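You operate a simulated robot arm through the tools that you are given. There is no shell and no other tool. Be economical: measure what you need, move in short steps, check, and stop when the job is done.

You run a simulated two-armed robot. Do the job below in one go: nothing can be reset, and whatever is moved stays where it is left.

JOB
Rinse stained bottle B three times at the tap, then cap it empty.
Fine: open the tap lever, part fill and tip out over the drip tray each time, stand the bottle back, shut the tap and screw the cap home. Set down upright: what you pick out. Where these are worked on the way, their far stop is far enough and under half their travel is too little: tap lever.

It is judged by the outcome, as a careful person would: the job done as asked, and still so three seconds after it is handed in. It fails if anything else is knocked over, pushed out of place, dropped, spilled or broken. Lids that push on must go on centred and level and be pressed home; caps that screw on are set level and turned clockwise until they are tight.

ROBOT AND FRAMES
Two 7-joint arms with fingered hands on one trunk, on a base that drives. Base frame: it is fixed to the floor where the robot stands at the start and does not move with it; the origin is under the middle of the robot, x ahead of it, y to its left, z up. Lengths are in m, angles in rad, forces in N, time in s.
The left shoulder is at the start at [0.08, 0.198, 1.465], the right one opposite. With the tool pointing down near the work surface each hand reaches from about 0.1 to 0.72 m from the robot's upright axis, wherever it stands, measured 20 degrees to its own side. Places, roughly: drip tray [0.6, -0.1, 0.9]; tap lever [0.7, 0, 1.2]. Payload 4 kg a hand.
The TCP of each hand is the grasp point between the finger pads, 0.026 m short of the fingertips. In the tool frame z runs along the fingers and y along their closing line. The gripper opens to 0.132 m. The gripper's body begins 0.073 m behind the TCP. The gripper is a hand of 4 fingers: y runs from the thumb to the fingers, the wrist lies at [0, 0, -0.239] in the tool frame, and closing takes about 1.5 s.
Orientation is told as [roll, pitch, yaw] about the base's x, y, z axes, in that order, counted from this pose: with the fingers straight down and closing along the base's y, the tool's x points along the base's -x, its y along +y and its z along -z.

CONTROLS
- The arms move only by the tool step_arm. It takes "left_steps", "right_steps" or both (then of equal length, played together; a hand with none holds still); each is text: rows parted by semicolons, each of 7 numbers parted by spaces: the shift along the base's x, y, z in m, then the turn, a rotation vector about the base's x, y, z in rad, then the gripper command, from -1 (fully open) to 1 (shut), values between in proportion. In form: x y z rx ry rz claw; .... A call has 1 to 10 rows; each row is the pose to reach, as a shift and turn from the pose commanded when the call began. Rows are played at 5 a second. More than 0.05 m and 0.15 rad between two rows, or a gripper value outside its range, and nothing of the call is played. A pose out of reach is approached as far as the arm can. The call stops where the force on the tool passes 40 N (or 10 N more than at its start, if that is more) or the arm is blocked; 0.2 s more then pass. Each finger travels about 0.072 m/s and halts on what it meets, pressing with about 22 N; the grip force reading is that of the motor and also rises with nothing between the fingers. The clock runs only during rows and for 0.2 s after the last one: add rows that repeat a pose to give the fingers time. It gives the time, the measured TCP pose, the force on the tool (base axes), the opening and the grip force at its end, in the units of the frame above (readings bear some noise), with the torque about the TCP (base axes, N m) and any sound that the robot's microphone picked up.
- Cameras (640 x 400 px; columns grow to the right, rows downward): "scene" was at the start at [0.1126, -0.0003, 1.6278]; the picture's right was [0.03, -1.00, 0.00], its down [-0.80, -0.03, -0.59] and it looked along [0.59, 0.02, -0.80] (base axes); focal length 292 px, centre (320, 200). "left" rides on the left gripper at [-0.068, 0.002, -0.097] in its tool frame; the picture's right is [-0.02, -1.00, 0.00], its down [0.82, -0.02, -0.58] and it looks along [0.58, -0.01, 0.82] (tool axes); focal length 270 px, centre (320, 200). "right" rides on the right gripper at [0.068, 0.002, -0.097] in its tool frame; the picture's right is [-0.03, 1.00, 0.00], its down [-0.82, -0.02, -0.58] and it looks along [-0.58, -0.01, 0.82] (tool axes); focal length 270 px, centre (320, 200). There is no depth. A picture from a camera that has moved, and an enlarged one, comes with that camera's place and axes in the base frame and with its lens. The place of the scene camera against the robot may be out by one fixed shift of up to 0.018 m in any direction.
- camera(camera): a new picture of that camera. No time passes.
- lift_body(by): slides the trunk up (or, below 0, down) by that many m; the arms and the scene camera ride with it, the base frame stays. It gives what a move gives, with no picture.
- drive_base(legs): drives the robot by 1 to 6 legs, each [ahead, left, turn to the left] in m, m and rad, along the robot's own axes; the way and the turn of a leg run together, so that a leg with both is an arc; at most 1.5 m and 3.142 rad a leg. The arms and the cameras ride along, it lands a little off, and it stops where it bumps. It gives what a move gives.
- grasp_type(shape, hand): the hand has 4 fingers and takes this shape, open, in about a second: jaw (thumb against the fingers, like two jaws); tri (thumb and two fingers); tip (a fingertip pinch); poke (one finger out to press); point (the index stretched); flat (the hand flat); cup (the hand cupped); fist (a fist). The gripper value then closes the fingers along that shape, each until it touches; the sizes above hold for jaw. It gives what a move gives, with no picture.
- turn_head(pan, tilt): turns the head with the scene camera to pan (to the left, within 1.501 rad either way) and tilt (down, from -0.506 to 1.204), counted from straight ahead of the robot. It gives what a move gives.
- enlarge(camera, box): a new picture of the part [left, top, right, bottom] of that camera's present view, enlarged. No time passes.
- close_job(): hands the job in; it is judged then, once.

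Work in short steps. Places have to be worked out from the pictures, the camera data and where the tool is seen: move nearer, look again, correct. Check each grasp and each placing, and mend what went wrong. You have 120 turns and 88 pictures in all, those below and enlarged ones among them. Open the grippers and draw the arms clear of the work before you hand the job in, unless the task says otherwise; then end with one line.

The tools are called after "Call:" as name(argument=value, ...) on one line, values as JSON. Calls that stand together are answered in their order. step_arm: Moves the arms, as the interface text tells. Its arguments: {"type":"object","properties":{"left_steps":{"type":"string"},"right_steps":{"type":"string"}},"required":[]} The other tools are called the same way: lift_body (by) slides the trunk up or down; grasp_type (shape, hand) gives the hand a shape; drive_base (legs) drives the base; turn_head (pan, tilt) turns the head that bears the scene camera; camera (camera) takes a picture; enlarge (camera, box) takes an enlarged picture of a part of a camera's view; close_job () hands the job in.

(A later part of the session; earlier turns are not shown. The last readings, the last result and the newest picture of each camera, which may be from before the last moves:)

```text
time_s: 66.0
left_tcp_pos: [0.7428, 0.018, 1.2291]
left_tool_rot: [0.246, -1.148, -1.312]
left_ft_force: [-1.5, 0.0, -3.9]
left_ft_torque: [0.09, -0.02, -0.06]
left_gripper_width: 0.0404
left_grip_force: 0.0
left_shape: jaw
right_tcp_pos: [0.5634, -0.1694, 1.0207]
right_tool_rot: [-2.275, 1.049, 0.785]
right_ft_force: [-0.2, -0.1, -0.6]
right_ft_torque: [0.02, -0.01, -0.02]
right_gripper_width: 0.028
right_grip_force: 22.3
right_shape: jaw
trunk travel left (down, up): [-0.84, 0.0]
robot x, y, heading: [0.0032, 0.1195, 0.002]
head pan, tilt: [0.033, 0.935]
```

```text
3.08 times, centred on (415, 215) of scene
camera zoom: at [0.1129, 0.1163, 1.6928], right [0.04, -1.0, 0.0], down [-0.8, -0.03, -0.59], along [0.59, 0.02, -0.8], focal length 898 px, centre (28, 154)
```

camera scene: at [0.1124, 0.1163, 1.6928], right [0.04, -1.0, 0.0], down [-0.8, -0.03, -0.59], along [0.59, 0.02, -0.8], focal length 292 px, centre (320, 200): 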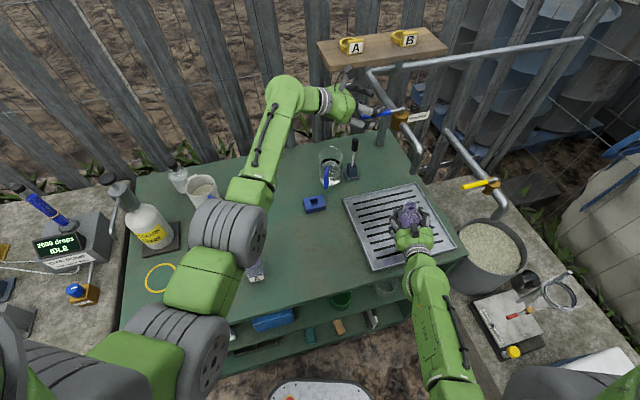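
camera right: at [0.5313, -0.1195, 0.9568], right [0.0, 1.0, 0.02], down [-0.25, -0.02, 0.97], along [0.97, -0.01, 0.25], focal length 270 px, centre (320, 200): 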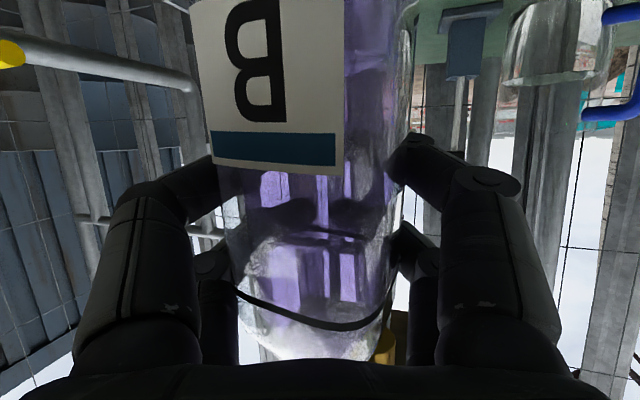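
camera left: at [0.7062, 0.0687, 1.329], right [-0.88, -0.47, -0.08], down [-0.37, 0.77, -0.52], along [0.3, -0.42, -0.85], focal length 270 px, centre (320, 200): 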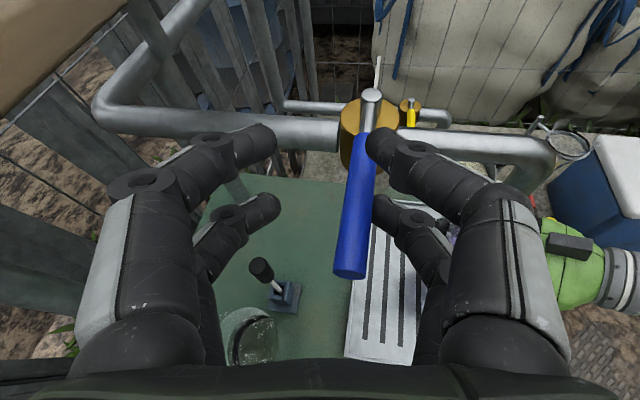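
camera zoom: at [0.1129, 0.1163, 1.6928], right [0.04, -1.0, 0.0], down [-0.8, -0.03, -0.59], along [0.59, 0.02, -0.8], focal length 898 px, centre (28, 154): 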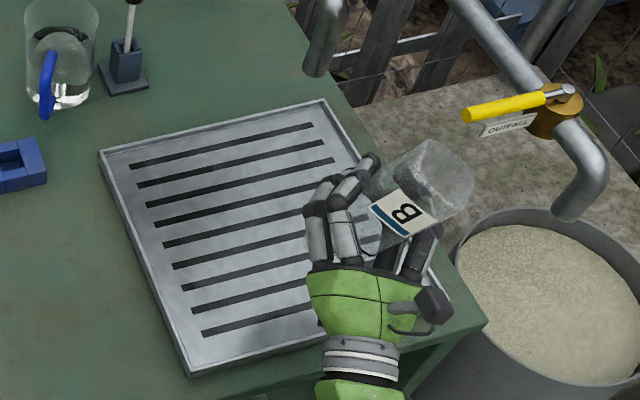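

The stain is gone and B is clear and empty. Roll upright, and withdraw the left hand from the lever.

Call:
step_arm(right_steps="0 0 0 0.15 0 0 1; 0 0 0 0.3 0 0 1; 0 0 0 0.45 0 0 1; 0 0 0 0.6 0 0 1; 0 0 0 0.75 0 0 1; 0 0 0 0.9 0 0 1; 0 0 0 1.05 0 0 1; 0 0 0 1.2 0 0 1; 0 0 0 1.35 0 0 1; 0 0 0 1.5 0 0 1", left_steps="0 0 0 0 0 0 0.2; -0.004 0 0 0 0 0 0; -0.006 0.002 0.001 0 0 0 0; -0.015 0.017 0.008 0 0 0 0; -0.028 0.04 0.02 0 0 0 0; -0.042 0.065 0.032 0 0 0 0; -0.056 0.09 0.045 0 0 0 0; -0.07 0.12 0.05 0 0 0 0; -0.08 0.15 0.05 0 0 0 0; -0.09 0.18 0.05 0 0 0 0")

Call:
step_arm(right_steps="0 0.01 -0.01 0.15 0 0 1; 0 0.02 -0.01 0.3 0 0 1; 0 0.03 -0.01 0.45 0 0 1; 0 0.04 -0.01 0.6 0 0 1; 0 0.048 -0.01 0.75 0 0 1; 0 0.053 -0.01 0.9 0 0 1; 0 0.055 0 1.05 0 0 1; 0 0.055 0 1.2 0 0 1; 0 0.055 0 1.25 0 0 1; 0 0.055 0 1.25 0 0 1")

Call:
camera(camera="scene")

Call:
camera(camera="right")

```text
time_s: 68.2
left_tcp_pos: [0.6501, 0.1978, 1.278]
left_tool_rot: [0.249, -1.148, -1.314]
left_ft_force: [-0.1, 0.3, -0.8]
left_ft_torque: [0.02, 0.03, -0.02]
left_gripper_width: 0.0656
left_grip_force: 0.1
left_shape: jaw
right_tcp_pos: [0.5638, -0.1697, 1.0222]
right_tool_rot: [-1.448, -0.298, 1.193]
right_ft_force: [0.2, -1.2, -0.4]
right_ft_torque: [0.01, -0.03, 0.0]
right_gripper_width: 0.0275
right_grip_force: 22.6
right_shape: jaw
trunk travel left (down, up): [-0.84, 0.0]
robot x, y, heading: [-0.0028, 0.1186, 0.005]
head pan, tilt: [0.033, 0.935]
```

```text
time_s: 70.5
left_tcp_pos: [0.6542, 0.1955, 1.277]
left_tool_rot: [0.243, -1.148, -1.308]
left_ft_force: [0.2, 0.8, 0.2]
left_ft_torque: [-0.02, -0.02, -0.02]
left_gripper_width: 0.0654
left_grip_force: 0.1
left_shape: jaw
right_tcp_pos: [0.5686, -0.1005, 0.9996]
right_tool_rot: [-0.106, -1.219, 0.081]
right_ft_force: [0.6, -0.1, 0.2]
right_ft_torque: [0.03, -0.03, -0.01]
right_gripper_width: 0.0271
right_grip_force: 21.9
right_shape: jaw
right hand out of reach, approached as far as the arm can: row 8, 9, 10
trunk travel left (down, up): [-0.84, 0.0]
robot x, y, heading: [0.0018, 0.1165, 0.0]
head pan, tilt: [0.033, 0.935]
```

```text
31 pictures are left
camera scene: at [0.1162, 0.1155, 1.6926], right [0.04, -1.0, 0.0], down [-0.81, -0.03, -0.59], along [0.59, 0.02, -0.81], focal length 292 px, centre (320, 200)
```

scene: 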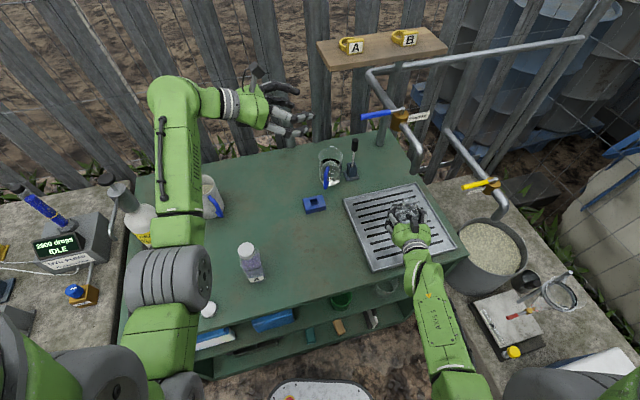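

```text
30 pictures are left
camera right: at [0.4537, -0.0985, 0.9685], right [0.03, 1.0, -0.01], down [-0.26, 0.02, 0.96], along [0.96, -0.02, 0.26], focal length 270 px, centre (320, 200)
```

right: 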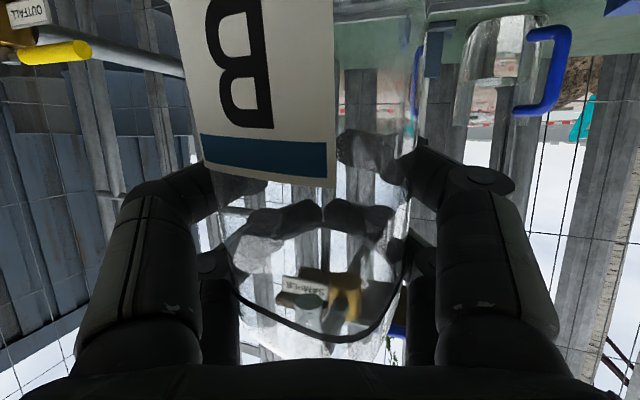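

Bottle is clear. Carry B back toward its original spot (0.497, 0.172), levelling the residual 2° tilt, staying high for now.

Call:
step_arm(right_steps="0 0.04 0.01 0.02 0 0 1; -0.01 0.08 0.02 0.037 0 0 1; -0.025 0.12 0.02 0.037 0 0 1; -0.04 0.16 0.02 0.037 0 0 1; -0.055 0.2 0.02 0.037 0 0 1; -0.065 0.24 0.02 0.037 0 0 1; -0.07 0.272 0.01 0.037 0 0 1; -0.07 0.272 -0.02 0.037 0 0 1; -0.07 0.272 -0.04 0.037 0 0 1; -0.07 0.272 -0.04 0.037 0 0 1")

Call:
camera(camera="right")

Call:
enlarge(camera="scene", box=[200, 160, 400, 340])

```text
time_s: 72.7
left_tcp_pos: [0.6516, 0.1972, 1.2772]
left_tool_rot: [0.247, -1.149, -1.314]
left_ft_force: [0.0, 0.0, -0.8]
left_ft_torque: [0.0, 0.04, 0.0]
left_gripper_width: 0.0655
left_grip_force: 0.1
left_shape: jaw
right_tcp_pos: [0.4951, 0.1723, 0.9618]
right_tool_rot: [0.101, -1.209, -0.089]
right_ft_force: [0.4, 0.2, -1.2]
right_ft_torque: [0.02, -0.01, -0.01]
right_gripper_width: 0.0267
right_grip_force: 22.6
right_shape: jaw
trunk travel left (down, up): [-0.84, 0.0]
robot x, y, heading: [0.0019, 0.1159, 0.008]
head pan, tilt: [0.033, 0.935]
```

```text
29 pictures are left
camera right: at [0.381, 0.174, 0.9329], right [0.0, 1.0, 0.06], down [-0.25, -0.06, 0.97], along [0.97, -0.02, 0.25], focal length 270 px, centre (320, 200)
```

right: 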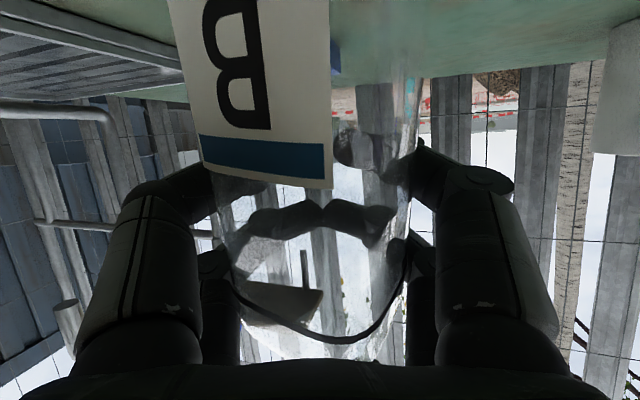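

```text
2.22 times, centred on (300, 250) of scene
camera zoom: at [0.1125, 0.1171, 1.6928], right [0.04, -1.0, 0.0], down [-0.8, -0.03, -0.59], along [0.59, 0.02, -0.8], focal length 649 px, centre (364, 89)
```

zoom: 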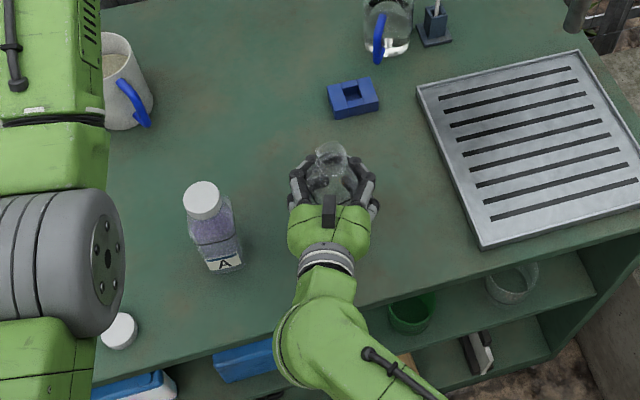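

Small over-correction: rotate −0.036 about x, and lower gently toward the original height 0.93.

Call:
step_arm(right_steps="0 0 -0.01 -0.036 0 0 1; 0 0 -0.02 -0.036 0 0 1; 0 0 -0.026 -0.036 0 0 1; 0 0 -0.029 -0.036 0 0 1; 0 0 -0.031 -0.036 0 0 1")

Call:
step_arm(right_steps="0 0 -0.002 0 0 0 1; 0 0 -0.003 0 0 0 1")

```text
time_s: 73.8
left_tcp_pos: [0.6492, 0.1958, 1.2789]
left_tool_rot: [0.251, -1.148, -1.316]
left_ft_force: [-0.2, -0.3, -0.4]
left_ft_torque: [0.02, -0.03, -0.02]
left_gripper_width: 0.0654
left_grip_force: 0.1
left_shape: jaw
right_tcp_pos: [0.4963, 0.1729, 0.9349]
right_tool_rot: [0.004, -1.215, 0.003]
right_ft_force: [-1.9, -1.5, 10.2]
right_ft_torque: [-0.22, 0.17, -0.01]
right_gripper_width: 0.0269
right_grip_force: 21.7
right_shape: jaw
trunk travel left (down, up): [-0.84, 0.0]
robot x, y, heading: [0.0025, 0.1169, 0.001]
head pan, tilt: [0.033, 0.935]
```

```text
time_s: 74.5
left_tcp_pos: [0.6471, 0.197, 1.2808]
left_tool_rot: [0.255, -1.149, -1.319]
left_ft_force: [0.0, -0.5, -0.2]
left_ft_torque: [-0.03, -0.01, 0.01]
left_gripper_width: 0.0658
left_grip_force: 0.0
left_shape: jaw
right_tcp_pos: [0.4973, 0.1729, 0.9352]
right_tool_rot: [0.007, -1.218, 0.002]
right_ft_force: [-2.5, -2.8, 29.2]
right_ft_torque: [-0.4, 0.45, 0.01]
right_gripper_width: 0.0268
right_grip_force: 21.8
right_shape: jaw
trunk travel left (down, up): [-0.84, 0.0]
robot x, y, heading: [0.0008, 0.1161, 0.004]
head pan, tilt: [0.033, 0.935]
```

Touched down (contact with near-right bottom edge, slight tilt). Ease the force, then open slowly so it settles flat.

Call:
step_arm(right_steps="0 0 0.003 0 0 0 1; 0 0 0.003 0 0 0 0.7; 0 0 0.003 0 0 0 0.5; 0 0 0.003 0 0 0 0.35; 0 0 0.003 0 0 0 0.2; 0 0 0.003 0 0 0 0.0; 0 0 0.003 0 0 0 -0.2; 0 0 0.003 0 0 0 -0.4")

Call:
camera(camera="right")

Call:
enlarge(camera="scene", box=[220, 180, 360, 300])

```text
time_s: 76.2
left_tcp_pos: [0.6517, 0.1981, 1.2779]
left_tool_rot: [0.247, -1.148, -1.31]
left_ft_force: [-0.6, 0.0, 1.2]
left_ft_torque: [0.01, 0.01, 0.02]
left_gripper_width: 0.0656
left_grip_force: 0.0
left_shape: jaw
right_tcp_pos: [0.4996, 0.1711, 0.9309]
right_tool_rot: [-0.001, -1.21, 0.006]
right_ft_force: [0.2, 0.2, -0.2]
right_ft_torque: [0.0, -0.02, 0.02]
right_gripper_width: 0.0918
right_grip_force: 0.0
right_shape: jaw
trunk travel left (down, up): [-0.84, 0.0]
robot x, y, heading: [0.0002, 0.1118, -0.001]
head pan, tilt: [0.033, 0.935]
```

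```text
27 pictures are left
camera right: at [0.3837, 0.1716, 0.9014], right [0.0, 1.0, 0.02], down [-0.25, -0.02, 0.97], along [0.97, -0.01, 0.25], focal length 270 px, centre (320, 200)
```

right: 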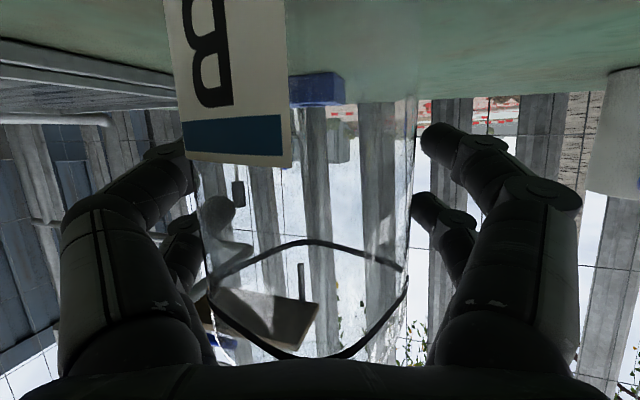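

```text
3.33 times, centred on (290, 240) of scene
camera zoom: at [0.1128, 0.1166, 1.6928], right [0.04, -1.0, 0.0], down [-0.8, -0.03, -0.59], along [0.59, 0.02, -0.8], focal length 973 px, centre (420, 67)
```

zoom: 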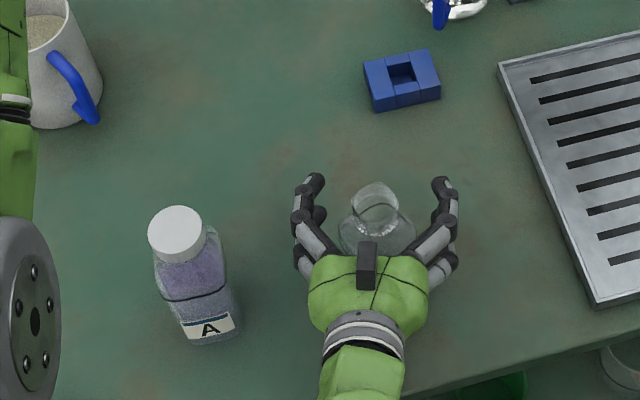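

B stands upright by itself. Leave the right hand open around it; bring the left hand back and down toward the cap: first un-yaw, then pitch down.

Call:
step_arm(left_steps="-0.005 0.02 -0.005 0 0 0.135 -0.4; -0.01 0.04 -0.01 0 0 0.27 -1; -0.015 0.06 -0.02 0 0 0.405 -1; -0.02 0.08 -0.03 0 0 0.54 -1; -0.025 0.1 -0.04 0 0 0.675 -1; -0.03 0.12 -0.05 0 0 0.81 -1; -0.035 0.14 -0.06 0 0 0.945 -1; -0.04 0.155 -0.07 0 0 1.08 -1; -0.045 0.17 -0.075 0 0 1.22 -1")

Call:
step_arm(left_steps="-0.03 0.01 -0.01 -0.021 0.144 -0.007 -1; -0.06 0.025 -0.02 -0.042 0.287 -0.015 -1; -0.09 0.04 -0.03 -0.062 0.431 -0.022 -1; -0.12 0.05 -0.045 -0.083 0.575 -0.03 -1; -0.15 0.06 -0.06 -0.104 0.718 -0.037 -1; -0.18 0.065 -0.08 -0.125 0.862 -0.044 -1; -0.21 0.07 -0.1 -0.145 1.005 -0.052 -1; -0.24 0.075 -0.12 -0.166 1.149 -0.059 -1; -0.25 0.075 -0.14 -0.166 1.149 -0.059 -1")

Call:
camera(camera="left")

Call:
camera(camera="scene")

```text
time_s: 78.2
left_tcp_pos: [0.6079, 0.3679, 1.2049]
left_tool_rot: [0.246, -1.149, -0.088]
left_ft_force: [-0.5, -1.1, 0.2]
left_ft_torque: [0.01, 0.0, 0.0]
left_gripper_width: 0.132
left_grip_force: 0.0
left_shape: jaw
right_tcp_pos: [0.4997, 0.1711, 0.9318]
right_tool_rot: [0.0, -1.209, 0.007]
right_ft_force: [0.7, 0.5, -0.6]
right_ft_torque: [-0.03, -0.03, 0.01]
right_gripper_width: 0.0921
right_grip_force: 0.0
right_shape: jaw
trunk travel left (down, up): [-0.84, 0.0]
robot x, y, heading: [0.0016, 0.1198, 0.003]
head pan, tilt: [0.033, 0.935]
```

```text
time_s: 79.4
left_tcp_pos: [0.4866, 0.3522, 1.1444]
left_tool_rot: [0.07, -0.516, -0.157]
left_ft_force: [0.7, 0.0, 0.3]
left_ft_torque: [0.01, 0.0, 0.0]
left_gripper_width: 0.1317
left_grip_force: 0.0
left_shape: jaw
right_tcp_pos: [0.4981, 0.17, 0.9301]
right_tool_rot: [0.0, -1.208, 0.007]
right_ft_force: [-0.7, -0.7, 0.2]
right_ft_torque: [0.01, 0.01, 0.01]
right_gripper_width: 0.0922
right_grip_force: 0.0
right_shape: jaw
trunk travel left (down, up): [-0.84, 0.0]
robot x, y, heading: [0.0031, 0.1181, 0.002]
head pan, tilt: [0.033, 0.935]
stopped in row 5 (left hand): the arm was blocked; the commanded pose is now the measured one
```

```text
25 pictures are left
camera left: at [0.4978, 0.3459, 1.262], right [-0.1, -0.99, -0.05], down [-0.99, 0.09, 0.1], along [-0.09, 0.06, -0.99], focal length 270 px, centre (320, 200)
```

left: 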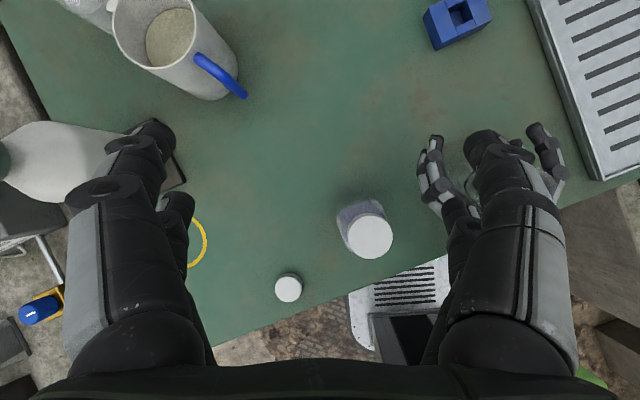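

```text
24 pictures are left
camera scene: at [0.1119, 0.1167, 1.6922], right [0.04, -1.0, 0.0], down [-0.8, -0.03, -0.59], along [0.59, 0.02, -0.8], focal length 292 px, centre (320, 200)
```

scene: 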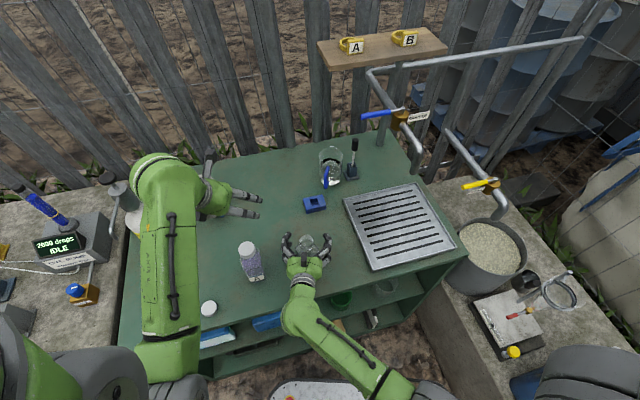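

The cap is at (0.330, 0.432), top z ≈ 0.86; bottle A's cap top ≈ 1.013. The left arm folds up too high, so I go down and out toward the cap while levelling, with the fingers narrowed.

Call:
step_arm(left_steps="-0.025 0.03 -0.015 -0.007 0.13 0.034 -0.3; -0.05 0.06 -0.03 -0.014 0.26 0.067 -0.3; -0.08 0.075 -0.05 -0.021 0.39 0.1 -0.3; -0.11 0.08 -0.075 -0.028 0.52 0.135 -0.3; -0.135 0.08 -0.1 -0.028 0.52 0.135 -0.3; -0.157 0.08 -0.13 -0.028 0.52 0.135 -0.3; -0.157 0.08 -0.17 -0.028 0.52 0.135 -0.3")

Call:
camera(camera="left")

```text
time_s: 80.0
left_tcp_pos: [0.4397, 0.35, 1.1048]
left_tool_rot: [0.016, -0.226, -0.238]
left_ft_force: [-0.4, -0.4, 0.3]
left_ft_torque: [0.05, -0.01, -0.01]
left_gripper_width: 0.086
left_grip_force: 0.0
left_shape: jaw
right_tcp_pos: [0.4986, 0.1713, 0.9298]
right_tool_rot: [0.002, -1.21, 0.004]
right_ft_force: [-0.7, 0.0, 0.8]
right_ft_torque: [0.0, 0.03, 0.02]
right_gripper_width: 0.0922
right_grip_force: 0.1
right_shape: jaw
trunk travel left (down, up): [-0.84, 0.0]
robot x, y, heading: [0.0002, 0.1172, 0.002]
head pan, tilt: [0.033, 0.935]
stopped in row 3 (left hand): the arm was blocked; the commanded pose is now the measured one
```

```text
23 pictures are left
camera left: at [0.4847, 0.3399, 1.2145], right [-0.21, -0.98, -0.01], down [-0.9, 0.19, 0.38], along [-0.37, 0.09, -0.92], focal length 270 px, centre (320, 200)
```

left: 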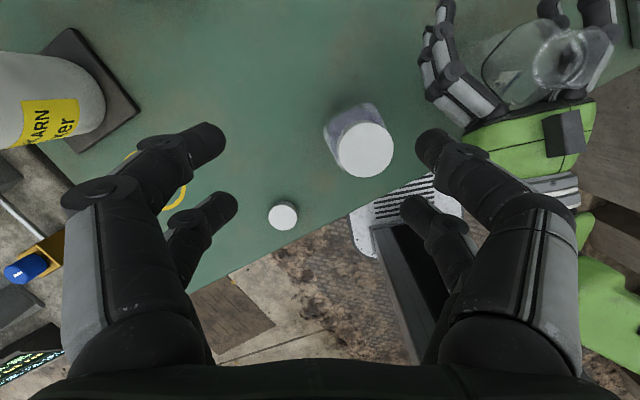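

Likely elbow folding; move sideways away from A first and lower, keeping the tilt.

Call:
step_arm(left_steps="0.01 0.03 -0.005 0 0 0 -0.3; 0.02 0.06 -0.015 0 0 0 -0.3; 0.02 0.09 -0.04 0 0 0 -0.3; 0.01 0.1 -0.08 0 0 0 -0.3; -0.01 0.1 -0.11 0 0 0.05 -0.3; -0.03 0.1 -0.13 0 0.05 0.12 -0.3")

```text
time_s: 81.6
left_tcp_pos: [0.4449, 0.4643, 1.0086]
left_tool_rot: [0.05, -0.246, -0.133]
left_ft_force: [-0.9, -0.4, 0.3]
left_ft_torque: [0.02, 0.01, -0.01]
left_gripper_width: 0.0857
left_grip_force: 0.1
left_shape: jaw
right_tcp_pos: [0.4992, 0.1722, 0.9324]
right_tool_rot: [0.0, -1.21, 0.005]
right_ft_force: [0.2, 0.0, -0.3]
right_ft_torque: [0.04, 0.01, -0.01]
right_gripper_width: 0.0921
right_grip_force: 0.0
right_shape: jaw
trunk travel left (down, up): [-0.84, 0.0]
robot x, y, heading: [0.0, 0.1188, 0.001]
head pan, tilt: [0.033, 0.935]
stopped in row 6 (left hand): the arm was blocked; the commanded pose is now the measured one
```

Good progress. Continue lower and toward the cap, levelling the tool.

Call:
step_arm(left_steps="-0.01 -0.005 -0.03 -0.01 0.06 0.03 -0.3; -0.03 -0.01 -0.055 -0.025 0.12 0.066 -0.3; -0.06 -0.02 -0.065 -0.04 0.18 0.1 -0.3; -0.09 -0.028 -0.065 -0.05 0.246 0.133 -0.3; -0.115 -0.032 -0.065 -0.05 0.246 0.133 -0.3; -0.115 -0.032 -0.065 -0.05 0.246 0.133 -0.3")

Call:
camera(camera="left")

```text
time_s: 82.7
left_tcp_pos: [0.4323, 0.4696, 1.0063]
left_tool_rot: [0.061, -0.172, 0.0]
left_ft_force: [-0.3, -0.6, -0.7]
left_ft_torque: [0.0, -0.01, -0.05]
left_gripper_width: 0.0858
left_grip_force: 0.1
left_shape: jaw
right_tcp_pos: [0.4983, 0.1704, 0.9342]
right_tool_rot: [0.004, -1.21, 0.004]
right_ft_force: [0.8, 0.8, 0.3]
right_ft_torque: [0.01, -0.04, 0.03]
right_gripper_width: 0.0919
right_grip_force: 0.0
right_shape: jaw
trunk travel left (down, up): [-0.84, 0.0]
robot x, y, heading: [-0.0009, 0.1153, 0.0]
head pan, tilt: [0.033, 0.935]
stopped in row 5 (left hand): the arm was blocked; the commanded pose is now the measured one
```

```text
22 pictures are left
camera left: at [0.4833, 0.4652, 1.1126], right [0.04, -1.0, -0.06], down [-0.9, -0.06, 0.43], along [-0.43, 0.04, -0.9], focal length 270 px, centre (320, 200)
```

left: 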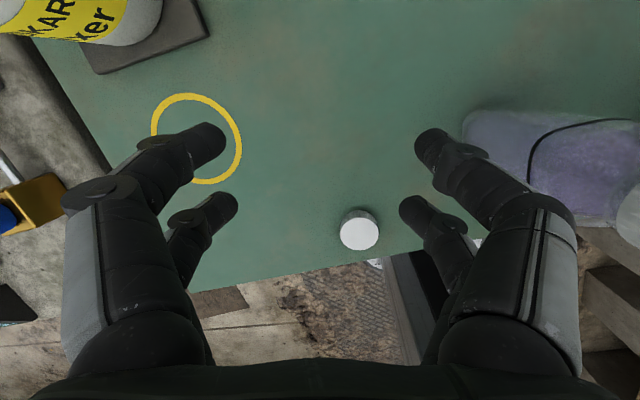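

The arm is blocked without tool force—maybe the elbow is touching something. Look at the scene.

Call:
camera(camera="scene")

```text
21 pictures are left
camera scene: at [0.1123, 0.1162, 1.6946], right [0.04, -1.0, 0.0], down [-0.8, -0.03, -0.59], along [0.59, 0.02, -0.8], focal length 292 px, centre (320, 200)
```

scene: 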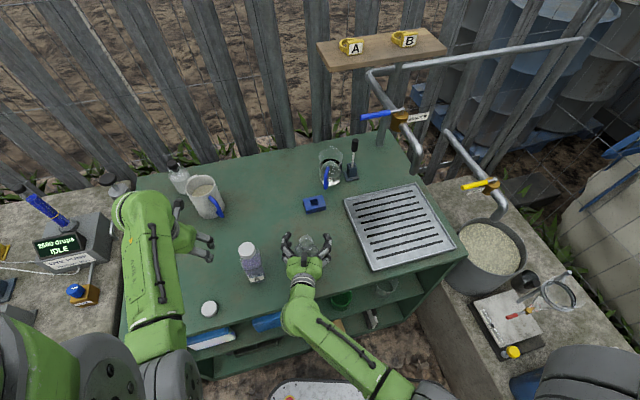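

Try going via the pose that was reachable earlier (0.366, 0.497, 1.154, nearly tool-down) and descend from there.

Call:
step_arm(left_steps="0 0.01 0.03 0 0 0 -0.3; -0.01 0.02 0.07 0 0 0 -0.3; -0.03 0.025 0.11 0 0 0 -0.3; -0.06 0.028 0.14 0 0 0 -0.3; -0.066 0.028 0.145 0.02 0.03 0.017 -0.3")

Call:
step_arm(left_steps="0 0 -0.03 -0.02 0.03 0 -0.3; 0 -0.01 -0.06 -0.04 0.06 0 -0.3; -0.01 -0.02 -0.09 -0.06 0.1 0 -0.3; -0.02 -0.03 -0.12 -0.08 0.14 0 -0.3; -0.03 -0.045 -0.15 -0.08 0.14 0 -0.3; -0.035 -0.06 -0.18 -0.08 0.14 0 -0.3")

```text
time_s: 83.9
left_tcp_pos: [0.369, 0.4964, 1.1531]
left_tool_rot: [0.087, -0.154, 0.012]
left_ft_force: [0.6, 0.2, 0.6]
left_ft_torque: [-0.01, -0.04, -0.02]
left_gripper_width: 0.0856
left_grip_force: 0.1
left_shape: jaw
right_tcp_pos: [0.4998, 0.1706, 0.9308]
right_tool_rot: [-0.001, -1.209, 0.007]
right_ft_force: [-0.4, 0.3, -0.2]
right_ft_torque: [-0.01, 0.01, -0.02]
right_gripper_width: 0.0921
right_grip_force: 0.0
right_shape: jaw
trunk travel left (down, up): [-0.84, 0.0]
robot x, y, heading: [-0.0001, 0.116, 0.006]
head pan, tilt: [0.033, 0.935]
```

```text
time_s: 84.9
left_tcp_pos: [0.3967, 0.5058, 1.0915]
left_tool_rot: [0.084, -0.15, 0.033]
left_ft_force: [0.2, -0.3, 0.5]
left_ft_torque: [0.01, 0.01, -0.02]
left_gripper_width: 0.0861
left_grip_force: 0.1
left_shape: jaw
right_tcp_pos: [0.5001, 0.1712, 0.9322]
right_tool_rot: [0.001, -1.208, 0.004]
right_ft_force: [0.3, 0.0, 1.3]
right_ft_torque: [0.01, -0.02, -0.01]
right_gripper_width: 0.092
right_grip_force: 0.0
right_shape: jaw
trunk travel left (down, up): [-0.84, 0.0]
robot x, y, heading: [-0.0004, 0.116, -0.0]
head pan, tilt: [0.033, 0.935]
stopped in row 4 (left hand): the arm was blocked; the commanded pose is now the measured one
```

Descending is pushed outward, so something about the elbow constrains. Turn the head to view the left arm.

Call:
turn_head(pan=0.9, tilt=1.1)

Call:
camera(camera="scene")

```text
time_s: 86.1
left_tcp_pos: [0.3946, 0.5041, 1.0872]
left_tool_rot: [0.084, -0.147, 0.035]
left_ft_force: [-0.7, -0.1, 0.1]
left_ft_torque: [-0.01, 0.0, 0.04]
left_gripper_width: 0.0859
left_grip_force: 0.1
left_shape: jaw
right_tcp_pos: [0.4995, 0.1708, 0.9308]
right_tool_rot: [0.001, -1.209, 0.005]
right_ft_force: [0.4, 0.1, -0.2]
right_ft_torque: [-0.01, -0.01, 0.0]
right_gripper_width: 0.0922
right_grip_force: 0.0
right_shape: jaw
trunk travel left (down, up): [-0.84, 0.0]
robot x, y, heading: [-0.0013, 0.1142, -0.003]
head pan, tilt: [0.901, 1.1]
```

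```text
20 pictures are left
camera scene: at [0.0782, 0.1634, 1.6816], right [0.78, -0.62, 0.0], down [-0.55, -0.7, -0.45], along [0.28, 0.36, -0.89], focal length 292 px, centre (320, 200)
```

scene: 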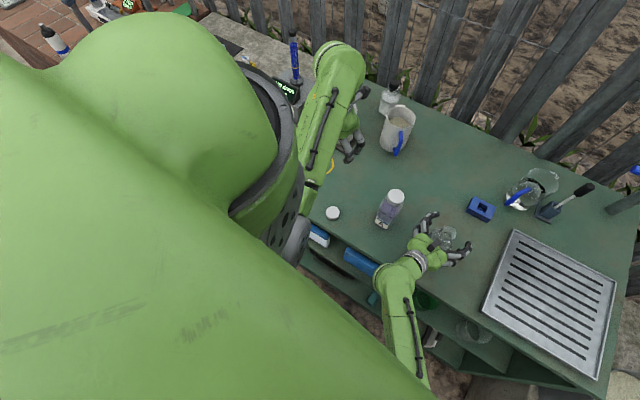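

The robot stands too close for the left elbow. Open the right hand, back it off the standing bottle, then drive the base back 0.12.

Call:
step_arm(right_steps="0 -0.004 0 0 0 0 -0.6; 0 -0.008 0 0 0 0 -0.8; -0.03 -0.008 0 0 0 0 -0.8; -0.06 -0.008 0 0 0 0 -0.8; -0.09 -0.008 0.01 0 0 0 -0.8; -0.11 -0.008 0.03 0 0 0 -0.8")

Call:
drive_base(legs=[[-0.12, 0, 0]])

Call:
turn_head(pan=0.033, tilt=0.85)

Call:
step_arm(left_steps="0.02 -0.02 -0.02 0 0 0 -0.3; 0.035 -0.04 -0.05 -0.02 0.04 0 -0.3; 0.045 -0.055 -0.08 -0.05 0.08 -0.01 -0.3; 0.05 -0.065 -0.11 -0.08 0.12 -0.02 -0.3; 0.055 -0.07 -0.14 -0.084 0.15 -0.035 -0.3")

Call:
camera(camera="left")

```text
time_s: 87.5
left_tcp_pos: [0.3952, 0.5052, 1.089]
left_tool_rot: [0.086, -0.151, 0.034]
left_ft_force: [0.1, -0.3, 0.2]
left_ft_torque: [-0.02, -0.03, -0.02]
left_gripper_width: 0.0856
left_grip_force: 0.1
left_shape: jaw
right_tcp_pos: [0.388, 0.1623, 0.9634]
right_tool_rot: [0.001, -1.21, 0.006]
right_ft_force: [-1.3, 1.1, -1.1]
right_ft_torque: [0.02, -0.01, -0.03]
right_gripper_width: 0.1188
right_grip_force: 0.0
right_shape: jaw
trunk travel left (down, up): [-0.84, 0.0]
robot x, y, heading: [-0.0005, 0.116, 0.003]
head pan, tilt: [0.901, 1.1]
```

```text
time_s: 88.7
left_tcp_pos: [0.2822, 0.5054, 1.0867]
left_tool_rot: [0.087, -0.145, 0.035]
left_ft_force: [-0.5, -0.4, 0.2]
left_ft_torque: [-0.03, 0.0, -0.01]
left_gripper_width: 0.0859
left_grip_force: 0.1
left_shape: jaw
right_tcp_pos: [0.2769, 0.1635, 0.9603]
right_tool_rot: [0.001, -1.203, 0.006]
right_ft_force: [0.3, 0.9, 0.1]
right_ft_torque: [0.01, -0.02, -0.04]
right_gripper_width: 0.1185
right_grip_force: 0.1
right_shape: jaw
trunk travel left (down, up): [-0.84, 0.0]
robot x, y, heading: [-0.1191, 0.1169, 0.003]
head pan, tilt: [0.901, 1.1]
```

```text
time_s: 89.9
left_tcp_pos: [0.2798, 0.5058, 1.0905]
left_tool_rot: [0.085, -0.154, 0.035]
left_ft_force: [0.2, -0.8, 0.1]
left_ft_torque: [-0.01, 0.04, -0.01]
left_gripper_width: 0.0857
left_grip_force: 0.0
left_shape: jaw
right_tcp_pos: [0.2743, 0.1614, 0.9622]
right_tool_rot: [0.001, -1.207, 0.005]
right_ft_force: [0.4, 0.1, 0.1]
right_ft_torque: [0.0, 0.06, 0.01]
right_gripper_width: 0.1189
right_grip_force: 0.0
right_shape: jaw
trunk travel left (down, up): [-0.84, 0.0]
robot x, y, heading: [-0.1184, 0.1176, 0.001]
head pan, tilt: [0.033, 0.85]
```

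```text
time_s: 91.1
left_tcp_pos: [0.33, 0.4369, 0.9502]
left_tool_rot: [0.004, 0.002, 0.005]
left_ft_force: [-0.3, -1.0, -0.8]
left_ft_torque: [0.0, -0.03, 0.02]
left_gripper_width: 0.0859
left_grip_force: 0.1
left_shape: jaw
right_tcp_pos: [0.272, 0.1635, 0.9634]
right_tool_rot: [-0.001, -1.211, 0.008]
right_ft_force: [0.0, -0.1, -0.2]
right_ft_torque: [-0.01, 0.01, -0.01]
right_gripper_width: 0.1185
right_grip_force: 0.1
right_shape: jaw
trunk travel left (down, up): [-0.84, 0.0]
robot x, y, heading: [-0.1169, 0.1165, 0.007]
head pan, tilt: [0.033, 0.85]
```

```text
19 pictures are left
camera left: at [0.3999, 0.4392, 1.0473], right [0.03, -1.0, 0.0], down [-0.81, -0.03, 0.58], along [-0.58, -0.01, -0.82], focal length 270 px, centre (320, 200)
```

left: 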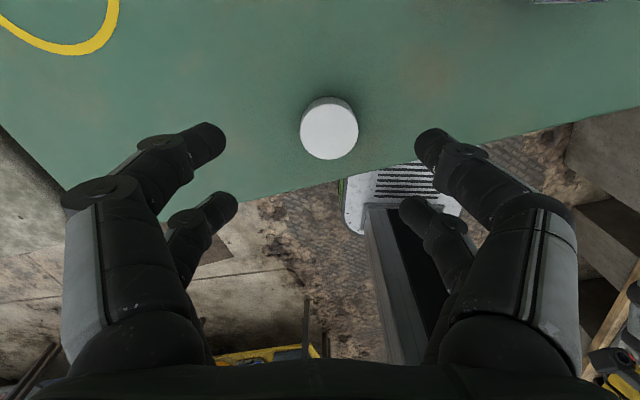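

The pose is now clean. Cap centre at (0.327, 0.432). Centre and lower; fingertips should stop just above the table (TCP ≈ 0.871).

Call:
step_arm(left_steps="-0.003 -0.005 -0.03 0 0 0 -0.3; -0.003 -0.005 -0.055 0 0 0 -0.3; -0.003 -0.005 -0.068 0 0 0 -0.3; -0.003 -0.005 -0.075 0 0 0 -0.3; -0.003 -0.005 -0.079 0 0 0 -0.3")

Call:
camera(camera="left")

```text
time_s: 92.3
left_tcp_pos: [0.3319, 0.4312, 0.8757]
left_tool_rot: [0.009, -0.006, 0.006]
left_ft_force: [-2.3, 1.8, 28.6]
left_ft_torque: [-0.48, 0.38, -0.05]
left_gripper_width: 0.0846
left_grip_force: 0.0
left_shape: jaw
right_tcp_pos: [0.2691, 0.1606, 0.9636]
right_tool_rot: [0.005, -1.211, 0.002]
right_ft_force: [-0.2, 0.0, -0.2]
right_ft_torque: [0.01, 0.0, -0.03]
right_gripper_width: 0.1187
right_grip_force: 0.0
right_shape: jaw
trunk travel left (down, up): [-0.84, 0.0]
robot x, y, heading: [-0.1176, 0.1176, -0.0]
head pan, tilt: [0.033, 0.85]
```

```text
18 pictures are left
camera left: at [0.3988, 0.4328, 0.973], right [0.03, -1.0, -0.01], down [-0.82, -0.03, 0.57], along [-0.57, -0.01, -0.82], focal length 270 px, centre (320, 200)
```

left: 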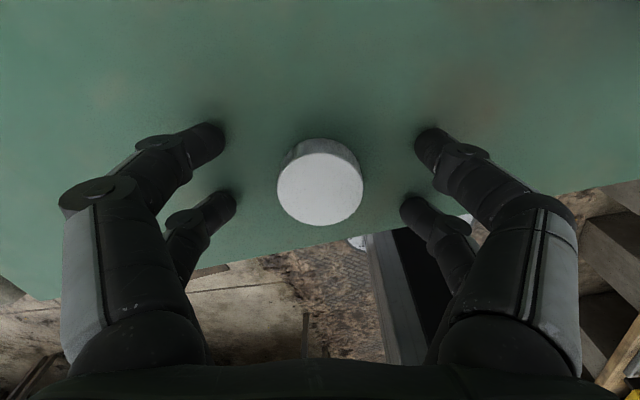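

Fingertips touch the table (z ≈ 0.849). Raise slightly and close on the cap, which sits centred between the finger pairs.

Call:
step_arm(left_steps="0 0 0.008 0 0 0 -0.3; 0 0 0.008 0 0 0 0; 0 0 0.008 0 0 0 0.4; 0 0 0.008 0 0 0 1; 0 0 0.008 0 0 0 1; 0 0 0.008 0 0 0 1; 0 0 0.008 0 0 0 1")

Call:
step_arm(left_steps="0 0 0.03 0 0 0 1; 0 0 0.07 0 0 0 1; 0 0 0.1 0 0 0 1")

Call:
camera(camera="left")

Call:
enlarge(camera="scene", box=[180, 160, 400, 360])

```text
time_s: 93.9
left_tcp_pos: [0.3295, 0.4311, 0.8799]
left_tool_rot: [0.004, 0.001, 0.004]
left_ft_force: [0.1, -0.3, 0.7]
left_ft_torque: [-0.01, -0.01, -0.01]
left_gripper_width: 0.0187
left_grip_force: 21.8
left_shape: jaw
right_tcp_pos: [0.2728, 0.1629, 0.9623]
right_tool_rot: [0.002, -1.21, 0.006]
right_ft_force: [0.4, -0.7, 0.0]
right_ft_torque: [0.0, 0.01, 0.04]
right_gripper_width: 0.1184
right_grip_force: 0.0
right_shape: jaw
trunk travel left (down, up): [-0.84, 0.0]
robot x, y, heading: [-0.1232, 0.1158, -0.002]
head pan, tilt: [0.033, 0.85]
```

```text
time_s: 94.7
left_tcp_pos: [0.3271, 0.43, 0.9785]
left_tool_rot: [0.003, 0.003, 0.005]
left_ft_force: [0.2, 0.6, -0.9]
left_ft_torque: [0.01, 0.01, -0.03]
left_gripper_width: 0.0185
left_grip_force: 22.0
left_shape: jaw
right_tcp_pos: [0.2718, 0.1614, 0.9637]
right_tool_rot: [0.002, -1.21, 0.004]
right_ft_force: [-0.1, -0.3, -0.6]
right_ft_torque: [0.03, 0.0, -0.01]
right_gripper_width: 0.1187
right_grip_force: 0.1
right_shape: jaw
trunk travel left (down, up): [-0.84, 0.0]
robot x, y, heading: [-0.1206, 0.1164, 0.003]
head pan, tilt: [0.033, 0.85]
```

```text
17 pictures are left
camera left: at [0.397, 0.4323, 1.0743], right [0.03, -1.0, 0.0], down [-0.81, -0.03, 0.58], along [-0.58, -0.01, -0.82], focal length 270 px, centre (320, 200)
```

left: 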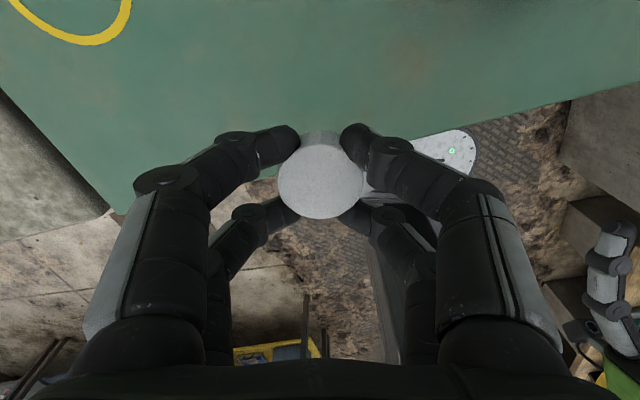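

```text
2.00 times, centred on (290, 260) of scene
camera zoom: at [-0.0008, 0.1164, 1.6992], right [0.04, -1.0, 0.0], down [-0.75, -0.03, -0.66], along [0.66, 0.02, -0.75], focal length 584 px, centre (380, 80)
```

zoom: 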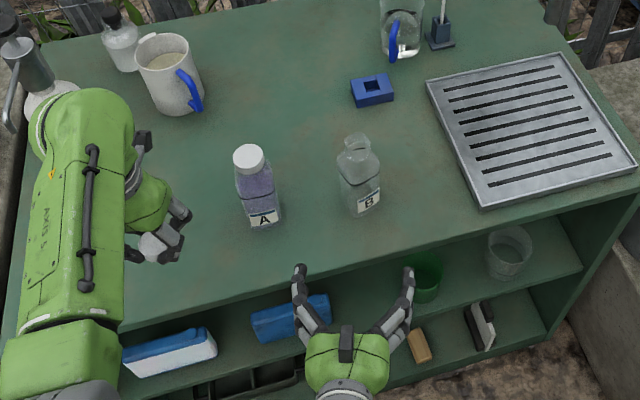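

Cap is held level and centred (~+5 mm x of TCP). B stands upright, turned a little clockwise in plan. I'll bring the right hand back toward it with a 0.35 rad yaw to match its faces, stopping short to look.

Call:
step_arm(right_steps="0.03 -0.01 0 0 0 0.1 -0.8; 0.06 -0.02 -0.01 0 0 0.2 -0.8; 0.085 -0.028 -0.022 0 0 0.3 -0.8; 0.105 -0.032 -0.033 0 0 0.35 -0.6; 0.105 -0.032 -0.033 0 0 0.35 -0.6")

Call:
camera(camera="right")

```text
time_s: 95.9
left_tcp_pos: [0.3289, 0.4305, 0.9799]
left_tool_rot: [0.002, 0.002, 0.005]
left_ft_force: [-0.2, -0.4, 0.0]
left_ft_torque: [0.01, 0.03, -0.02]
left_gripper_width: 0.0183
left_grip_force: 21.9
left_shape: jaw
right_tcp_pos: [0.3785, 0.1297, 0.9303]
right_tool_rot: [0.001, -1.211, 0.355]
right_ft_force: [0.0, 0.0, 0.3]
right_ft_torque: [0.03, -0.01, 0.0]
right_gripper_width: 0.1058
right_grip_force: 0.2
right_shape: jaw
trunk travel left (down, up): [-0.84, 0.0]
robot x, y, heading: [-0.1206, 0.1173, 0.003]
head pan, tilt: [0.033, 0.85]
```

```text
15 pictures are left
camera right: at [0.2698, 0.0907, 0.9001], right [-0.34, 0.94, 0.02], down [-0.23, -0.11, 0.97], along [0.91, 0.32, 0.25], focal length 270 px, centre (320, 200)
```

right: 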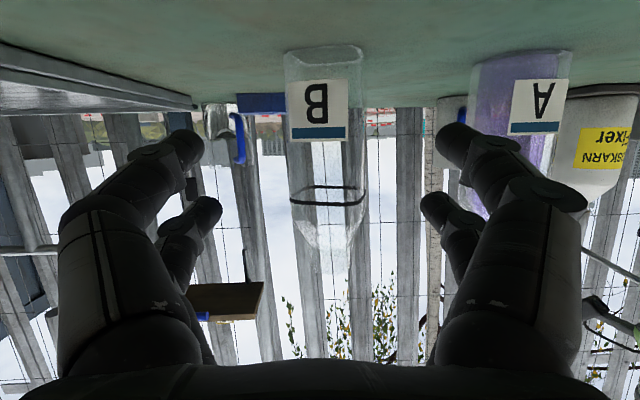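

B is face-on and centred; its axis ≈ (0.483, 0.168). Advance and close gently.

Call:
step_arm(right_steps="0.04 0.0145 0 0 0 0 -0.6; 0.08 0.029 0 0 0 0 -0.6; 0.1045 0.038 0 0 0 0 -0.5; 0.1045 0.038 0 0 0 0 0; 0.1045 0.038 0 0 0 0 0.3; 0.1045 0.038 0 0 0 0 1; 0.1045 0.038 0 0 0 0 1; 0.1045 0.038 0 0 0 0 1; 0.1045 0.038 0 0 0 0 1")

Call:
step_arm(left_steps="0.01 0 0.04 0 0 0 1; 0.03 -0.02 0.07 0 0 0 1; 0.06 -0.05 0.1 0 0 0 1; 0.09 -0.085 0.115 0 0 0 1; 0.12 -0.12 0.12 0 0 0 1; 0.14 -0.16 0.12 0 0 0 1; 0.15 -0.2 0.12 0 0 0 1; 0.15 -0.24 0.12 0 0 0 1; 0.15 -0.26 0.11 0 0 0 1")

Call:
camera(camera="left")

Call:
enlarge(camera="scene", box=[200, 140, 400, 320])

```text
time_s: 97.9
left_tcp_pos: [0.3288, 0.4321, 0.9768]
left_tool_rot: [0.003, 0.002, 0.005]
left_ft_force: [0.4, 0.3, 0.8]
left_ft_torque: [0.01, 0.02, -0.01]
left_gripper_width: 0.0189
left_grip_force: 21.6
left_shape: jaw
right_tcp_pos: [0.4833, 0.1677, 0.9309]
right_tool_rot: [0.002, -1.209, 0.355]
right_ft_force: [-0.3, 0.2, 0.3]
right_ft_torque: [0.03, -0.03, 0.03]
right_gripper_width: 0.0264
right_grip_force: 22.1
right_shape: jaw
trunk travel left (down, up): [-0.84, 0.0]
robot x, y, heading: [-0.1187, 0.1152, 0.0]
head pan, tilt: [0.033, 0.85]
```

```text
refused: row 3 steps farther than a row can; nothing moved
```

```text
14 pictures are left
camera left: at [0.3975, 0.4324, 1.0741], right [0.03, -1.0, 0.0], down [-0.82, -0.03, 0.58], along [-0.58, -0.01, -0.82], focal length 270 px, centre (320, 200)
```

left: 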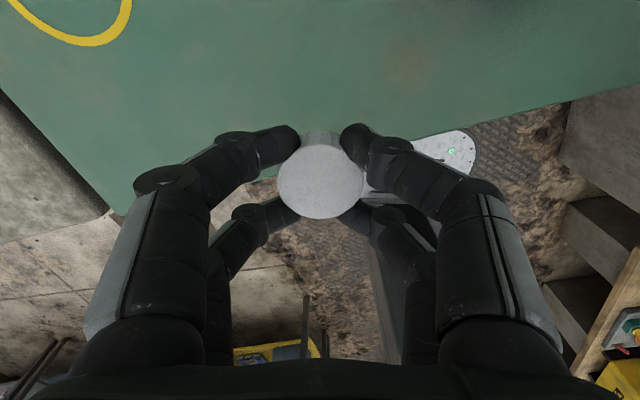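

```text
2.22 times, centred on (300, 230) of scene
camera zoom: at [-0.0005, 0.1165, 1.6992], right [0.04, -1.0, 0.0], down [-0.75, -0.03, -0.66], along [0.66, 0.02, -0.75], focal length 649 px, centre (364, 133)
```

zoom: 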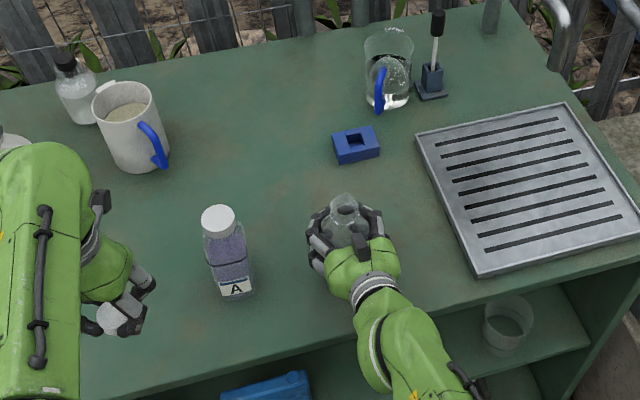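

B is gripped and upright. Carry the cap over (above bottle A's height) to hover over B, yawing +0.9 rad on the way so there is room to turn clockwise.

Call:
step_arm(left_steps="0 0 0.045 0 0 0 1; 0 0 0.09 0 0 0 1; 0.03 -0.03 0.1 0 0 0.13 1; 0.055 -0.07 0.1 0 0 0.26 1; 0.08 -0.11 0.1 0 0 0.39 1; 0.105 -0.15 0.1 0 0 0.52 1; 0.125 -0.19 0.1 0 0 0.65 1; 0.14 -0.23 0.1 0 0 0.78 1; 0.15 -0.262 0.1 0 0 0.9 1")

Call:
camera(camera="left")

```text
time_s: 99.9
left_tcp_pos: [0.5145, 0.2736, 0.9969]
left_tool_rot: [-0.045, 0.01, 0.84]
left_ft_force: [0.9, -0.2, -0.4]
left_ft_torque: [0.01, 0.0, 0.0]
left_gripper_width: 0.018
left_grip_force: 22.4
left_shape: jaw
left hand out of reach, approached as far as the arm can: row 7, 8, 9
right_tcp_pos: [0.4846, 0.1691, 0.931]
right_tool_rot: [0.001, -1.21, 0.356]
right_ft_force: [-0.3, -0.1, 1.3]
right_ft_torque: [0.11, -0.01, 0.02]
right_gripper_width: 0.0266
right_grip_force: 22.1
right_shape: jaw
trunk travel left (down, up): [-0.84, 0.0]
robot x, y, heading: [-0.1189, 0.1197, 0.001]
head pan, tilt: [0.033, 0.85]
```

```text
12 pictures are left
camera left: at [0.5574, 0.3304, 1.0922], right [0.76, -0.65, 0.04], down [-0.54, -0.6, 0.59], along [-0.35, -0.47, -0.81], focal length 270 px, centre (320, 200)
```

left: 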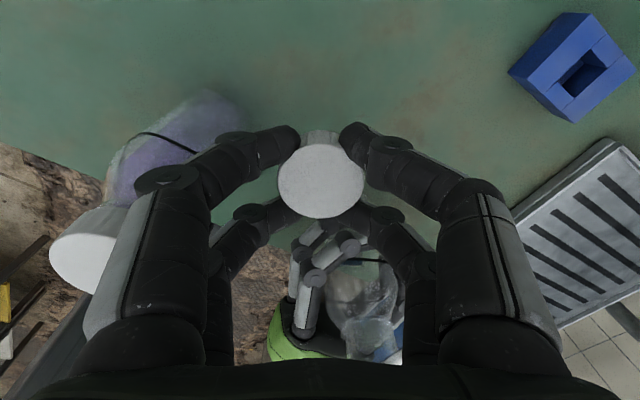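

Yaw +0.9 is beyond this arm's comfort there and it sagged low, though nothing was touched. Raise first, unwind yaw to 0, then hover over B.

Call:
step_arm(left_steps="0 0.005 0.03 0.01 0 -0.14 1; 0 0.005 0.06 0.02 0 -0.28 1; 0 0 0.07 0.04 0 -0.42 1; 0 -0.01 0.07 0.045 -0.01 -0.56 1; 0 -0.02 0.07 0.045 -0.01 -0.7 1; 0 -0.03 0.07 0.045 -0.01 -0.84 1")

Call:
step_arm(left_steps="-0.01 -0.02 0 0 0 0 1; -0.02 -0.04 0 0 0 0 1; -0.028 -0.06 0 0 0 0 1; -0.035 -0.075 0 0 0 0 1")

Call:
camera(camera="left")

```text
time_s: 101.3
left_tcp_pos: [0.5155, 0.239, 1.0644]
left_tool_rot: [-0.009, -0.017, -0.005]
left_ft_force: [-0.1, 0.5, 0.4]
left_ft_torque: [0.02, -0.03, -0.04]
left_gripper_width: 0.0179
left_grip_force: 21.8
left_shape: jaw
right_tcp_pos: [0.4827, 0.169, 0.9309]
right_tool_rot: [0.002, -1.211, 0.355]
right_ft_force: [0.3, 0.0, 0.2]
right_ft_torque: [0.04, 0.0, 0.01]
right_gripper_width: 0.0265
right_grip_force: 22.3
right_shape: jaw
trunk travel left (down, up): [-0.84, 0.0]
robot x, y, heading: [-0.1195, 0.1141, 0.005]
head pan, tilt: [0.033, 0.85]
```

```text
time_s: 102.3
left_tcp_pos: [0.4821, 0.1623, 1.0651]
left_tool_rot: [-0.007, -0.019, -0.001]
left_ft_force: [0.9, 0.2, 0.2]
left_ft_torque: [-0.02, 0.02, 0.0]
left_gripper_width: 0.0181
left_grip_force: 22.6
left_shape: jaw
right_tcp_pos: [0.4832, 0.1674, 0.9315]
right_tool_rot: [0.001, -1.21, 0.355]
right_ft_force: [0.4, 0.3, -0.4]
right_ft_torque: [0.05, -0.02, -0.01]
right_gripper_width: 0.0266
right_grip_force: 21.7
right_shape: jaw
trunk travel left (down, up): [-0.84, 0.0]
robot x, y, heading: [-0.1177, 0.1138, -0.004]
head pan, tilt: [0.033, 0.85]
```

```text
11 pictures are left
camera left: at [0.5483, 0.165, 1.1629], right [0.02, -1.0, 0.01], down [-0.83, -0.01, 0.56], along [-0.56, -0.02, -0.83], focal length 270 px, centre (320, 200)
```

left: 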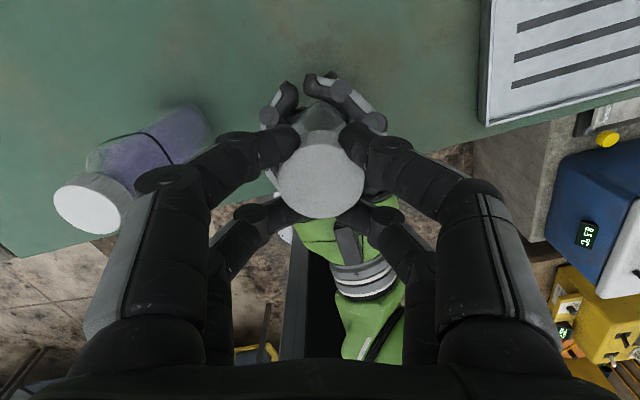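

Laterally aligned (y within a few mm). Check fore-aft alignment from the scene camera.

Call:
enlarge(camera="scene", box=[260, 160, 360, 260])

```text
4.00 times, centred on (310, 210) of scene
camera zoom: at [-0.001, 0.1159, 1.6993], right [0.04, -1.0, 0.0], down [-0.75, -0.03, -0.66], along [0.66, 0.02, -0.75], focal length 1168 px, centre (360, 160)
```

zoom: 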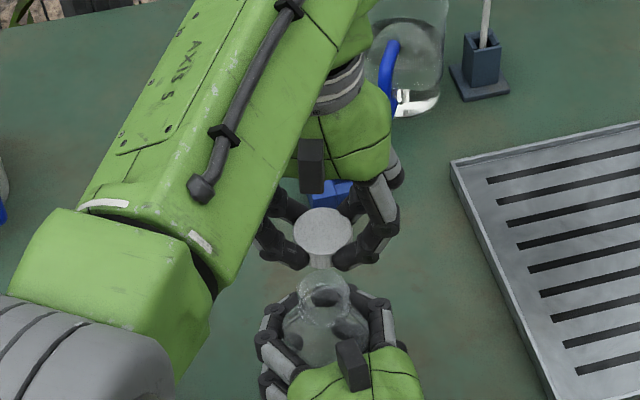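

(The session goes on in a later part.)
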